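You operate a simulated robot arm through the tools that you are given. There is no shell and no other tool. Be economical: measure what you need, move in short steps, check, and stop when the job is done.

You run a simulated robot arm. Do the job below in one go: nothing can be reset, and whatever is moved stays where it is left.

Task
Stack the 26 tube carton from the top of the green table on top of the 29 tube carton.
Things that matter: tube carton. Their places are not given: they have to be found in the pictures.

Only the result counts: the job must be done as asked and must still hold three seconds after the hand-in. Knocking over, shifting, dropping, spilling or breaking anything else fails it.

Robot
A 7-joint arm with a two-finger parallel gripper, fixed in place. Base frame: the origin is at the foot of the arm, x ahead of it, y to its left, z up; the work surface is at about z = 800. Lengths are in mm, angles in degrees, forces in N, time in s.
With the tool pointing down near the work surface it reaches from about 240 to 680 mm from the base axis. Its first joint turns from -66.0 to 66.0 degrees. Payload 2.4 kg.
The tool frame sits at the grasp point between the pads (the TCP): z along the fingers, y along the line on which they close. The tips reach 30 mm beyond it. Largest opening 94 mm; finger width 28, thickness 10; the body of the gripper, 50 by 96 mm, starts 55 mm behind the TCP.
Orientation is that of the tool frame in the base frame, as a unit quaternion [w, x, y, z]. With the fingers straight down and closing along the base's y, the tool's x points along the base's -x, its y along +y and its z along -z.

Tools
- The arm moves only by the tool apply_moves. Its argument "increments" is one flat list of numbers, 4 for each row, row after row: the shift along the tool's x, y, z in units of 20 mm (1.0 is 20 mm), then the turn about the tool's z in units of 6 degrees (1.0 is 6 degrees). In form: [x, y, z, spin, x, y, z, spin, ...]. A call has 1 to 20 rows; each row shifts and turns the commanded pose from where the row before left it, along the tool's axes as they then stand. "fingers" is the closure in counts, from 0 (fully open) to 255 (shut), set as the call begins (left out, the last holds). A call with a number of a shift or a turn outside -1 to 1 is refused whole. Rows are played at 5 a second. More than 50 mm and 8.6 degrees between two rows, or a gripper value outside its range, and nothing of the call is played. Where a pose cannot be reached the arm comes as near as it can. A force on the tool above 40 N (or 10 N above the force at the start of the call, whichever is more), or a blocked arm, ends the call early, and 0.2 s more pass. Each finger travels about 153 mm/s and halts on what it meets, pressing with about 22 N; the grip force reading is that of the motor and also rises with nothing between the fingers. The clock runs only during rows and for 0.2 s after the last one: add rows that do not move to give the fingers time. It gives the time, the measured TCP pose, the force on the tool (base axes), the opening and the grip force at its end, in the units of the frame above (readings bear some noise), and new pictures: "views" is both (left out), scene, wrist or none.
- Cameras (640 x 400 px; columns grow to the right, rows downward): "scene" is fixed at [45.8, 487.3, 1431.9]; the picture's right is [-0.61, -0.79, 0.00], its down [-0.53, 0.41, -0.74] and it looks along [0.58, -0.45, -0.67] (base axes); focal length 320 px, centre (320, 200). "wrist" rides on the gripper at [-37, 0, -58] in the tool frame; the picture's right is [0.00, -1.00, 0.00], its down [0.97, 0.00, -0.24] and it looks along [0.24, 0.00, 0.97] (tool axes); focal length 218 px, centre (320, 200).
- locate(camera, pixels): for up to 12 pixels [column, row] of the newest picture of that camera ("zoom" is the newest enlarged one), the place [x, y, z] in the base frame of the surface seen there, good to about 2 mm. It takes no simulated time.
- inspect(camera, box): a new picture of the part [left, top, right, bottom] of that camera's present view, enlarged. It takes no simulated time.
- job_done(): hands the job in; it is judged then, once.

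Work in short steps. Measure before you move; look again where a grasp or a placing could have gone wrong, and mend it. You have 60 turns and 120 pictures in all, those below and enlarged ones among them. Open the gripper and draw the arm clear of the work before you hand the job in, unless the task says otherwise; then end with one line.

The tools are called as name(argument=value, ...) on one line, values as JSON. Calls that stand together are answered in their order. apply_moves: Moves the arm, as the interface text tells. Its arguments: {"type":"object","properties":{"increments":{"type":"array"},"fingers":{"type":"number"},"views":{"type":"string","enum":["both","scene","wrist","none"]}},"required":["increments"]} The other tools are called the same way: locate (camera, pixels) gives the place of the surface under pixels of a picture; inspect (camera, box) takes an enlarged picture of a part of a camera's view; job_done () hands the job in.

At the start:

```text
t: 0.0
ee_pos: [291.4, 179.9, 1152.4]
tool_rot: [0.001, 0.0, 1.0, 0.0]
wrist_force: [0.3, -0.4, -0.4]
width: 94.1
finger_force: 0.0
```

scene: 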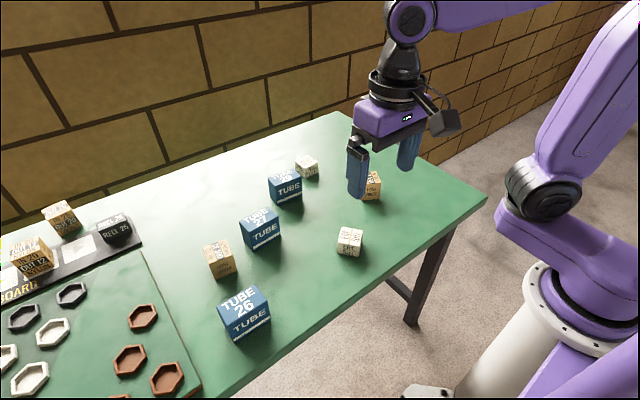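
wrist: 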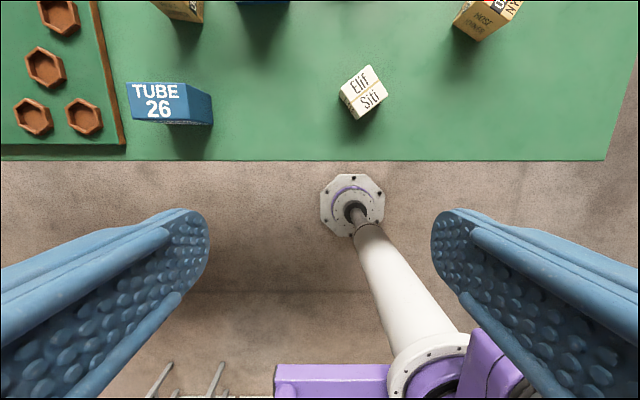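

The scene shows three blue tube cartons: 26 near (245,313), others near (260,228) and (285,186). I inspect them to read the numbers.

inspect(camera="scene", box=[190, 140, 390, 265])

inspect(camera="scene", box=[180, 270, 308, 350])

```text
3.20 times, centred on (290, 202) of scene
```

zoom: 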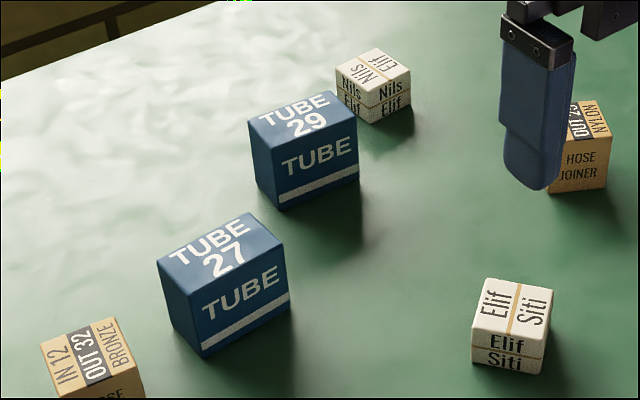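

```text
5.00 times, centred on (244, 310) of scene
```

zoom: 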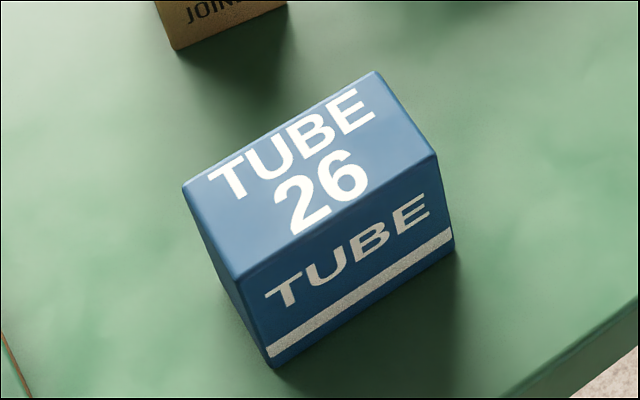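

The 29 carton is the one at (285,186). I measure the top corners of both cartons.

locate(camera="zoom", pixels=[[190, 189], [373, 78], [432, 156], [239, 272], [310, 172], [430, 172], [250, 287], [445, 240], [272, 355], [500, 280]])

locate(camera="scene", pixels=[[269, 178], [292.5, 169.5], [300.5, 178], [274.5, 187], [285, 178], [276, 190], [300, 181], [278, 203], [301, 195], [298, 168], [310, 158]])

```text
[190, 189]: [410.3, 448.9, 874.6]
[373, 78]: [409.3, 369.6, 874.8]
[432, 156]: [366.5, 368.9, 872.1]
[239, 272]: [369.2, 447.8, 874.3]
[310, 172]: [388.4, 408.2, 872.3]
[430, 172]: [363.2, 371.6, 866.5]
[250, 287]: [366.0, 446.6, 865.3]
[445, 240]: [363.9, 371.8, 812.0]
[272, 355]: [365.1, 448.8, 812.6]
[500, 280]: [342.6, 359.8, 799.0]
```

```text
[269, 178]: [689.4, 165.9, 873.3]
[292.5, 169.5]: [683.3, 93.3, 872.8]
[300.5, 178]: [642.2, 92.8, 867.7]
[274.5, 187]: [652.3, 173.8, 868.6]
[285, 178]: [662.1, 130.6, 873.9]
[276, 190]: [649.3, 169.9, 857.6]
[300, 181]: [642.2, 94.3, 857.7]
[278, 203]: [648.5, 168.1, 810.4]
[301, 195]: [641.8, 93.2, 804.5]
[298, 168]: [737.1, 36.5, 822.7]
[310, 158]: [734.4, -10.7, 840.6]
```

Carton 26 is about 48×80×74 mm, centred at (388, 409) and aligned with the axes. Carton 29 is centred near (668, 131) and turned a few degrees. I move above 26, slightly toward the base in x to save reach later, with fingers open and closing along y.

apply_moves(increments=[-0.37, 0.955, 0.6, 0, -0.37, 0.955, 0.6, 0, -0.37, 0.955, 0.6, 0, -0.37, 0.955, 0.6, 0, -0.37, 0.955, 0.6, 0, -0.37, 0.955, 0.6, 0, -0.37, 0.955, 0.6, 0, -0.37, 0.955, 0.6, 0, -0.37, 0.955, 0.6, 0, -0.37, 0.955, 0.6, 0, -0.37, 0.955, 0.6, 0, -0.37, 0.955, 0.6, 0, 0, 0, 0, 0, 0, 0, 0, 0], fingers=0)

```text
t: 3.0
ee_pos: [379.9, 409.6, 1007.9]
tool_rot: [-0.001, 0.0, 1.0, 0.0]
wrist_force: [-0.3, -0.5, -0.7]
width: 94.0
finger_force: 0.1
```

scene: 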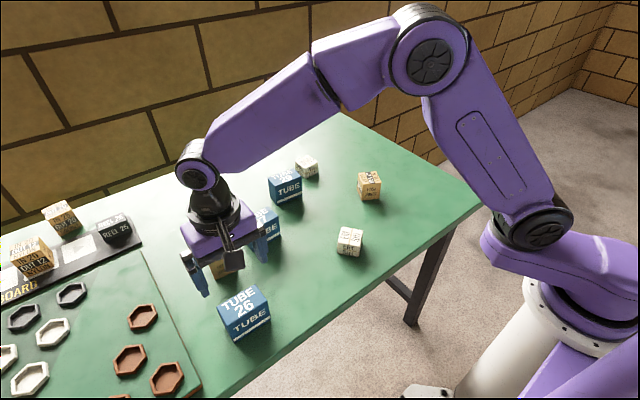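
wrist: 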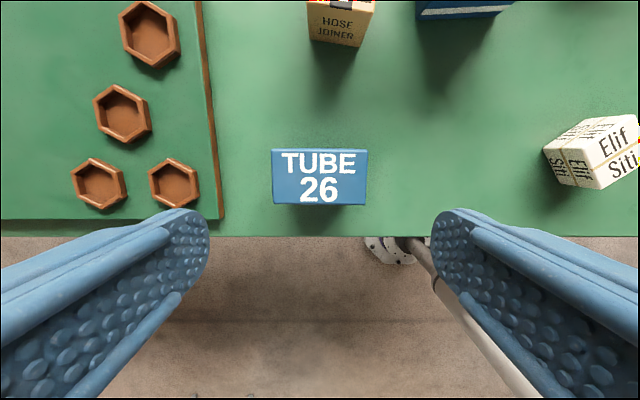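

The carton appears centred in the wrist picture (columns 271–367, rows 149–204). I measure its top edges precisely.

locate(camera="wrist", pixels=[[274, 152], [365, 152], [275, 202], [364, 202], [320, 178], [274, 177], [365, 178], [320, 151], [320, 203]])

inspect(camera="wrist", box=[240, 125, 400, 225])

```text
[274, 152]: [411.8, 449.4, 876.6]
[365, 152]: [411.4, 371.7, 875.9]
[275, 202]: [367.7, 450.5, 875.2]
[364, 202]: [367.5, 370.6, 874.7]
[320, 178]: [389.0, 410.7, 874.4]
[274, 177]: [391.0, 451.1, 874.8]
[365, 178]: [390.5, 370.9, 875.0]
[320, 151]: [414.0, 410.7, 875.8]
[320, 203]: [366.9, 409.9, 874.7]
```

```text
4.00 times, centred on (320, 175) of wrist
```

zoom: 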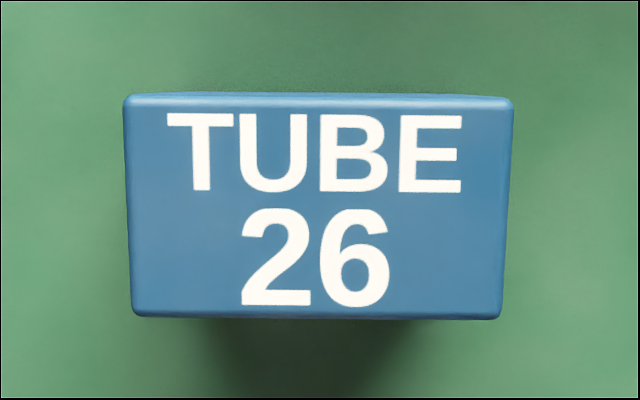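

The carton spans x 366–413, y 370–451, with its centre at (389.5, 410.5) and top at 875. I shift +1 mm in y and +2 in x and descend straight to TCP z of about 845, stopping early if contact occurs.

apply_moves(increments=[-0.1, 0.05, 0.8, 0, 0, 0, 0.8, 0, 0, 0, 0.8, 0, 0, 0, 0.8, 0, 0, 0, 0.8, 0, 0, 0, 0.8, 0, 0, 0, 0.85, 0, 0, 0, 0.85, 0, 0, 0, 0.85, 0, 0, 0, 0.8, 0, 0, 0, 0, 0], fingers=0)

```text
t: 5.4
ee_pos: [383.0, 410.3, 843.6]
tool_rot: [0.0, -0.002, 1.0, 0.0]
wrist_force: [-0.2, -1.1, 0.3]
width: 94.2
finger_force: 0.1
```

scene: 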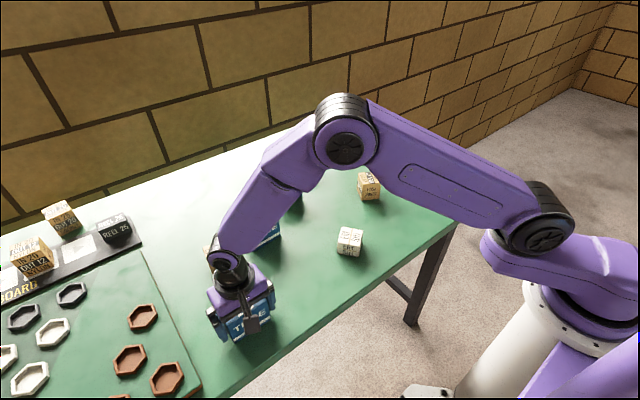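
wrist: 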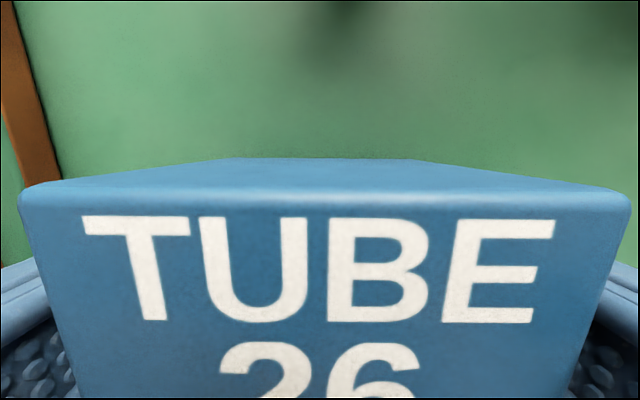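

The fingers straddle the carton without contact. I close them.

apply_moves(increments=[0, 0, 0, 0, 0, 0, 0, 0, 0, 0, 0, 0, 0, 0, 0, 0], fingers=255, views="none")

```text
t: 6.4
ee_pos: [383.0, 410.1, 844.1]
tool_rot: [0.0, 0.0, 1.0, 0.0]
wrist_force: [0.6, 1.4, 0.4]
width: 89.6
finger_force: 21.7
```

The fingers halted at 89.6 with 21.7 N, a little wider than I measured. I lift and look.

apply_moves(increments=[0, 0, -0.5, 0, 0, 0, -0.5, 0, 0, 0, -0.5, 0, 0, 0, -0.5, 0, 0, 0, 0, 0])

```text
t: 7.6
ee_pos: [383.0, 409.5, 884.3]
tool_rot: [-0.001, 0.001, 1.0, -0.001]
wrist_force: [0.0, 0.1, -1.3]
width: 88.9
finger_force: 21.8
```

scene: 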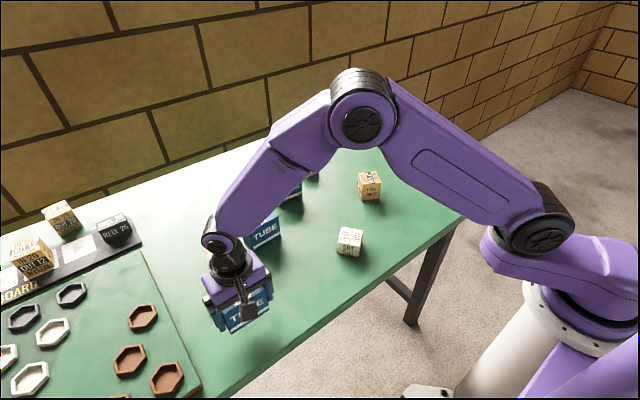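
wrist: 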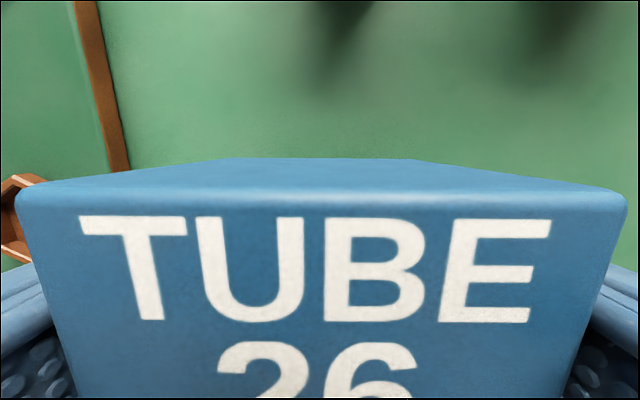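

The carton came up with the gripper, still level. I raise it to clear everything and bring it partway toward carton 29, pausing short of it to re-measure.

apply_moves(increments=[0, 0, -1, 0, 0, 0, -1, 0, 0, 0, -1, 0, 0, 0, -1, 0, 0, 0, -1, 0, 0, 0, -1, 0, -0.7, -0.95, 0, 0, -0.7, -0.95, 0, 0, -0.7, -0.95, 0, 0, -0.7, -0.95, 0, 0, -0.7, -0.95, 0, 0, -0.7, -0.95, 0, 0, -0.7, -0.95, 0, 0, -0.7, -0.95, 0, 0, -0.7, -0.95, 0, 0, -0.7, -0.95, 0, 0, -0.7, -0.95, 0, 0, -0.7, -0.95, 0, 0, 0, 0, 0, 0])

```text
t: 11.6
ee_pos: [549.7, 181.3, 1006.0]
tool_rot: [0.0, -0.001, 1.0, 0.001]
wrist_force: [0.1, 0.3, -1.8]
width: 88.7
finger_force: 22.2
```

scene: 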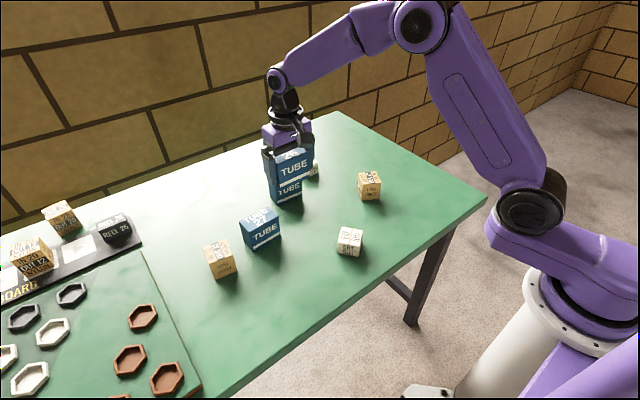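
wrist: 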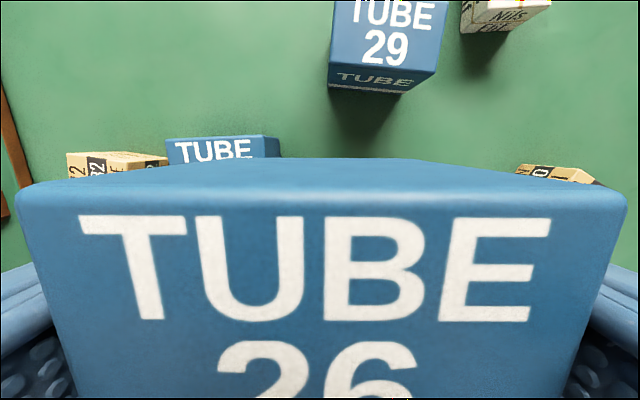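

The wrist picture shows 29 near (385,45), with its far edge cut off. I move a little nearer and line up in y to see its whole top.

apply_moves(increments=[-0.6, -0.85, 0, 0.4, -0.6, -0.85, 0, 0.4, -0.6, -0.85, 0, 0, 0, 0, 0, 0, 0, 0, 0, 0])

```text
t: 12.8
ee_pos: [583.8, 129.3, 1006.8]
tool_rot: [0.001, 0.042, 0.999, 0.001]
wrist_force: [0.0, -0.5, -1.8]
width: 88.9
finger_force: 22.0
```

scene: 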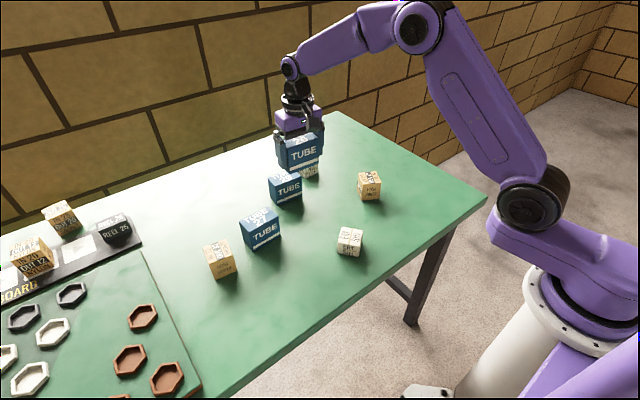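
wrist: 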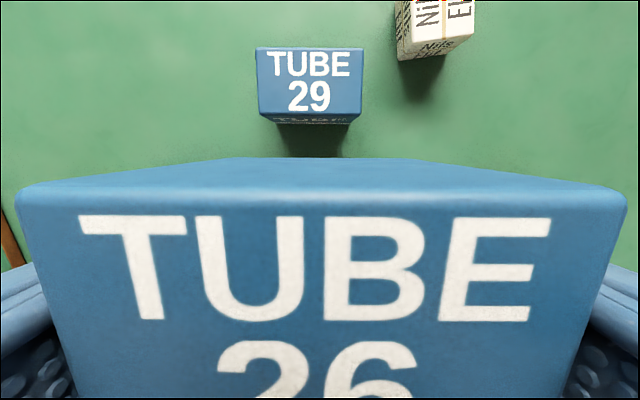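

Carton 29's whole top is visible (columns 256–363, rows 47–115). I measure its edges, and those of the held carton's top.

inspect(camera="wrist", box=[229, 35, 389, 135])

locate(camera="wrist", pixels=[[260, 51], [360, 51], [261, 112], [358, 112], [310, 80], [258, 80], [361, 80], [310, 49], [310, 113]])

locate(camera="wrist", pixels=[[320, 163], [320, 200], [40, 200], [605, 205], [320, 350]])

```text
4.00 times, centred on (309, 85) of wrist
```

zoom: 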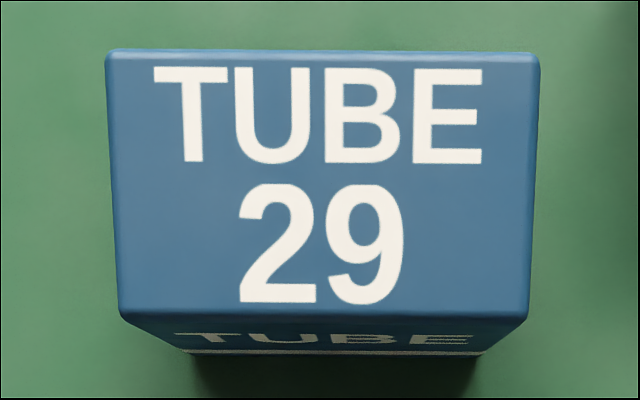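

```text
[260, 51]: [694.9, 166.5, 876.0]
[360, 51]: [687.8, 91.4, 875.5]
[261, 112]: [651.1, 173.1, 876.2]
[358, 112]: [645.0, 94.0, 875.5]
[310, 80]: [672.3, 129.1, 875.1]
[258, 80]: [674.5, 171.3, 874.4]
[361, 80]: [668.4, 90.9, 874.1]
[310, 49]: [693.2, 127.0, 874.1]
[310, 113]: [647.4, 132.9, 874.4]
```

```text
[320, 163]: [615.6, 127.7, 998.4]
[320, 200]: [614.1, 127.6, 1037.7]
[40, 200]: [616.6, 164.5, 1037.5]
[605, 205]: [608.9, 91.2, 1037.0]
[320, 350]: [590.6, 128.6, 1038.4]
```

29's centre is at (670.2, 130.8), yaw −4.8° (matching the tool now), top at 875. The held carton's centre is about 7 mm ahead of the TCP, so the TCP target is (663, 131.4). I move there at the present height.

apply_moves(increments=[-0.788, 0.0875, 0, 0, -0.788, 0.0875, 0, 0, -0.788, 0.0875, 0, 0, -0.788, 0.0875, 0, 0, -0.788, 0.0875, 0, 0, 0, 0, 0, 0, 0, 0, 0, 0])

```text
t: 14.4
ee_pos: [664.8, 131.6, 1003.7]
tool_rot: [0.0, 0.042, 0.999, 0.0]
wrist_force: [0.1, 0.2, -1.3]
width: 89.0
finger_force: 22.2
```

scene: 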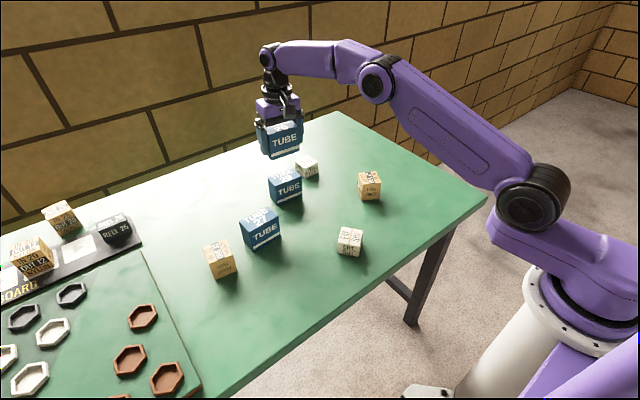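
wrist: 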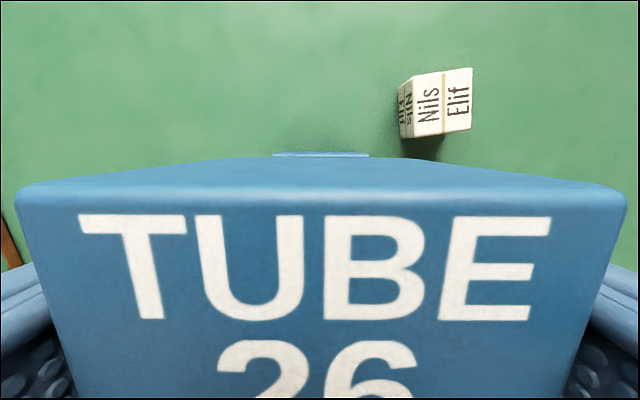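

The pose is reached within 2 mm. I lower to about 9 mm above 29 and check alignment in the scene.

apply_moves(increments=[0.06, 0, 0.75, 0, 0, 0, 0.75, 0, 0, 0, 0.75, 0, 0, 0, 0.75, 0, 0, 0, 0.75, 0, 0, 0, 0, 0, 0, 0, 0, 0], views="none")

inspect(camera="scene", box=[225, 115, 353, 215])

```text
t: 16.0
ee_pos: [662.2, 130.6, 929.0]
tool_rot: [0.0, 0.042, 0.999, 0.0]
wrist_force: [0.1, -0.4, -1.7]
width: 89.0
finger_force: 22.2
```

```text
4.00 times, centred on (289, 165) of scene
```

zoom: 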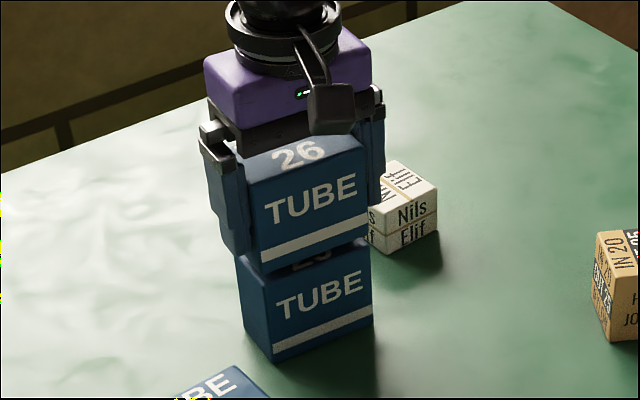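

Alignment looks good. I lower slowly in about 1.5 mm steps to just contact (TCP z ≈ 918.5).

locate(camera="zoom", pixels=[[258, 220], [360, 180], [255, 320], [365, 285], [310, 215], [310, 315]])

apply_moves(increments=[0, 0, 0.1, 0, 0, 0, 0.1, 0, 0, 0, 0.1, 0, 0, 0, 0.1, 0, 0, 0, 0, 0], views="none")

```text
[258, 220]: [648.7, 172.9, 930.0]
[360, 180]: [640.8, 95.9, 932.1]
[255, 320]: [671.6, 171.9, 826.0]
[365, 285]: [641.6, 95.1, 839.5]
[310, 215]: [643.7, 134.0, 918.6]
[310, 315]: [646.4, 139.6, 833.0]
```

```text
t: 17.2
ee_pos: [662.7, 132.4, 921.7]
tool_rot: [0.0, 0.042, 0.999, 0.001]
wrist_force: [-0.5, -0.3, -0.8]
width: 89.2
finger_force: 21.8
```

The front faces agree within about 2 mm. I continue down in small steps, watching the force.

apply_moves(increments=[0, 0, 0.05, 0, 0, 0, 0.05, 0, 0, 0, 0.05, 0, 0, 0, 0, 0], views="none")

inspect(camera="scene", box=[249, 140, 329, 215])

```text
t: 18.2
ee_pos: [662.9, 131.8, 919.8]
tool_rot: [0.0, 0.042, 0.999, 0.0]
wrist_force: [-0.8, 0.6, 0.4]
width: 89.3
finger_force: 22.6
```

```text
5.33 times, centred on (289, 178) of scene
```

zoom: 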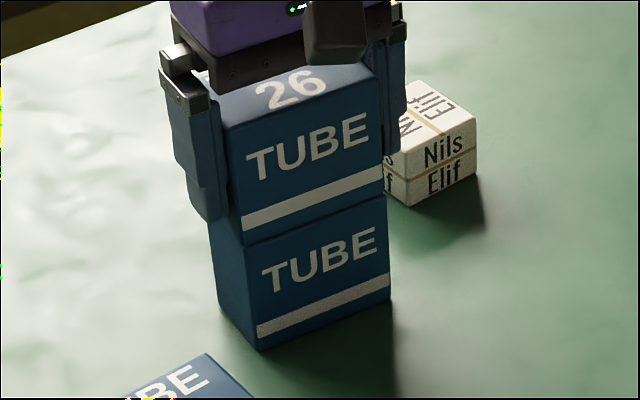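

Force z rose from −1.7 to +0.4, so contact is beginning. I go down a little further to seat it.

apply_moves(increments=[0, 0, 0.05, 0, 0, 0, 0, 0], views="none")

```text
t: 18.8
ee_pos: [663.1, 132.2, 919.4]
tool_rot: [0.001, 0.041, 0.999, 0.0]
wrist_force: [2.4, 0.2, 7.7]
width: 89.2
finger_force: 22.0
```

It is seated (7.7 N upward). I open the fingers.

apply_moves(increments=[0, 0, 0, 0, 0, 0, 0, 0, 0, 0, 0, 0, 0, 0, 0, 0], fingers=0)

inspect(camera="scene", box=[249, 140, 329, 215])

```text
t: 19.8
ee_pos: [661.9, 132.1, 919.1]
tool_rot: [-0.001, 0.043, 0.999, 0.0]
wrist_force: [0.7, -0.2, 0.7]
width: 94.1
finger_force: 0.0
```

scene: 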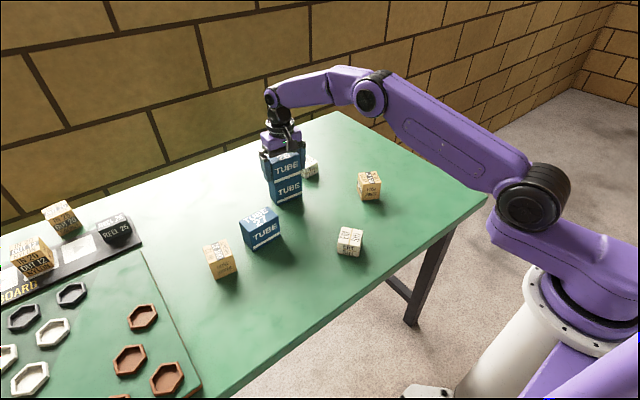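
wrist: 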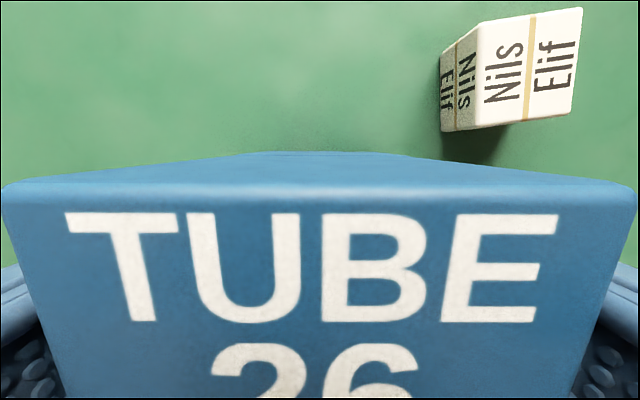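

```text
5.33 times, centred on (289, 178) of scene
```

zoom: 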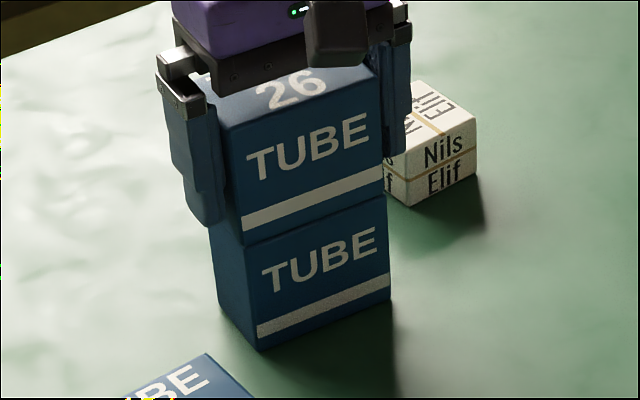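

The fingers are clear of the carton, which stays put. I rise straight up, slowly at first.

apply_moves(increments=[0, 0, -0.3, 0, 0, 0, -0.4, 0, 0, 0, -0.5, 0, 0, 0, -0.5, 0, 0, 0, -0.6, 0, 0, 0, -0.6, 0, 0, 0, -0.7, 0, 0, 0, -0.7, 0, 0.5, 0, -0.7, 0, 1, 0, 0, 0, 1, 0, 0, 0, 1, 0, 0, 0, 1, 0, 0, 0, 1, 0, 0, 0, 1, 0, 0, 0, 1, 0, 0, 0, 1, 0, 0, 0, 0, 0, 0, 0])

inspect(camera="scene", box=[225, 115, 353, 215])

```text
t: 23.6
ee_pos: [494.7, 146.6, 1019.4]
tool_rot: [0.001, 0.041, 0.999, 0.0]
wrist_force: [0.2, 0.0, -0.1]
width: 93.8
finger_force: 0.1
```

scene: 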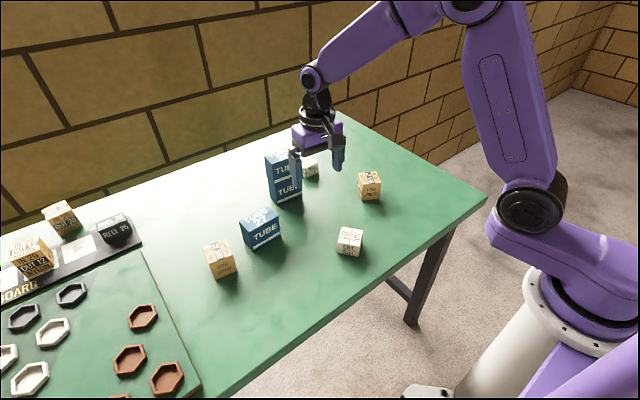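
wrist: 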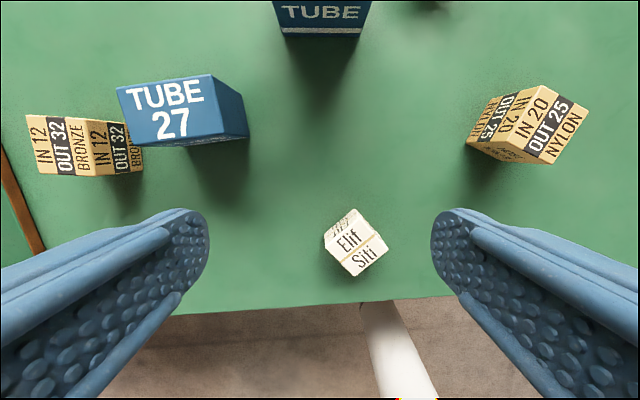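

```text
4.00 times, centred on (289, 165) of scene
```

zoom: 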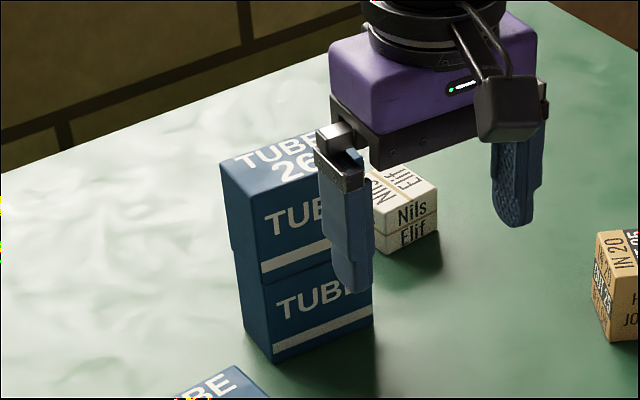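

Carton 26 stands on 29 and everything else looks in place. A quick measurement checks that it is level.

locate(camera="zoom", pixels=[[224, 166], [252, 192], [262, 230], [300, 150], [265, 320], [290, 180]])

```text
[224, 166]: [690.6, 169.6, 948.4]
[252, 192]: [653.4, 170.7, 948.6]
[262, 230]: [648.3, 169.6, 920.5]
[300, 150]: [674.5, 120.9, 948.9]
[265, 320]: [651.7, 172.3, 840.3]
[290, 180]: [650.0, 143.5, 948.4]
```

The top is level at about 949 mm, with the front faces aligned within a few mm, and the arm is clear. I hand it in.

job_done()

```text
The job is handed in.
```

The 26 tube carton is stacked on the 29 tube carton, level and with its front face within a few mm of the lower one; nothing else was moved and the job is handed in.
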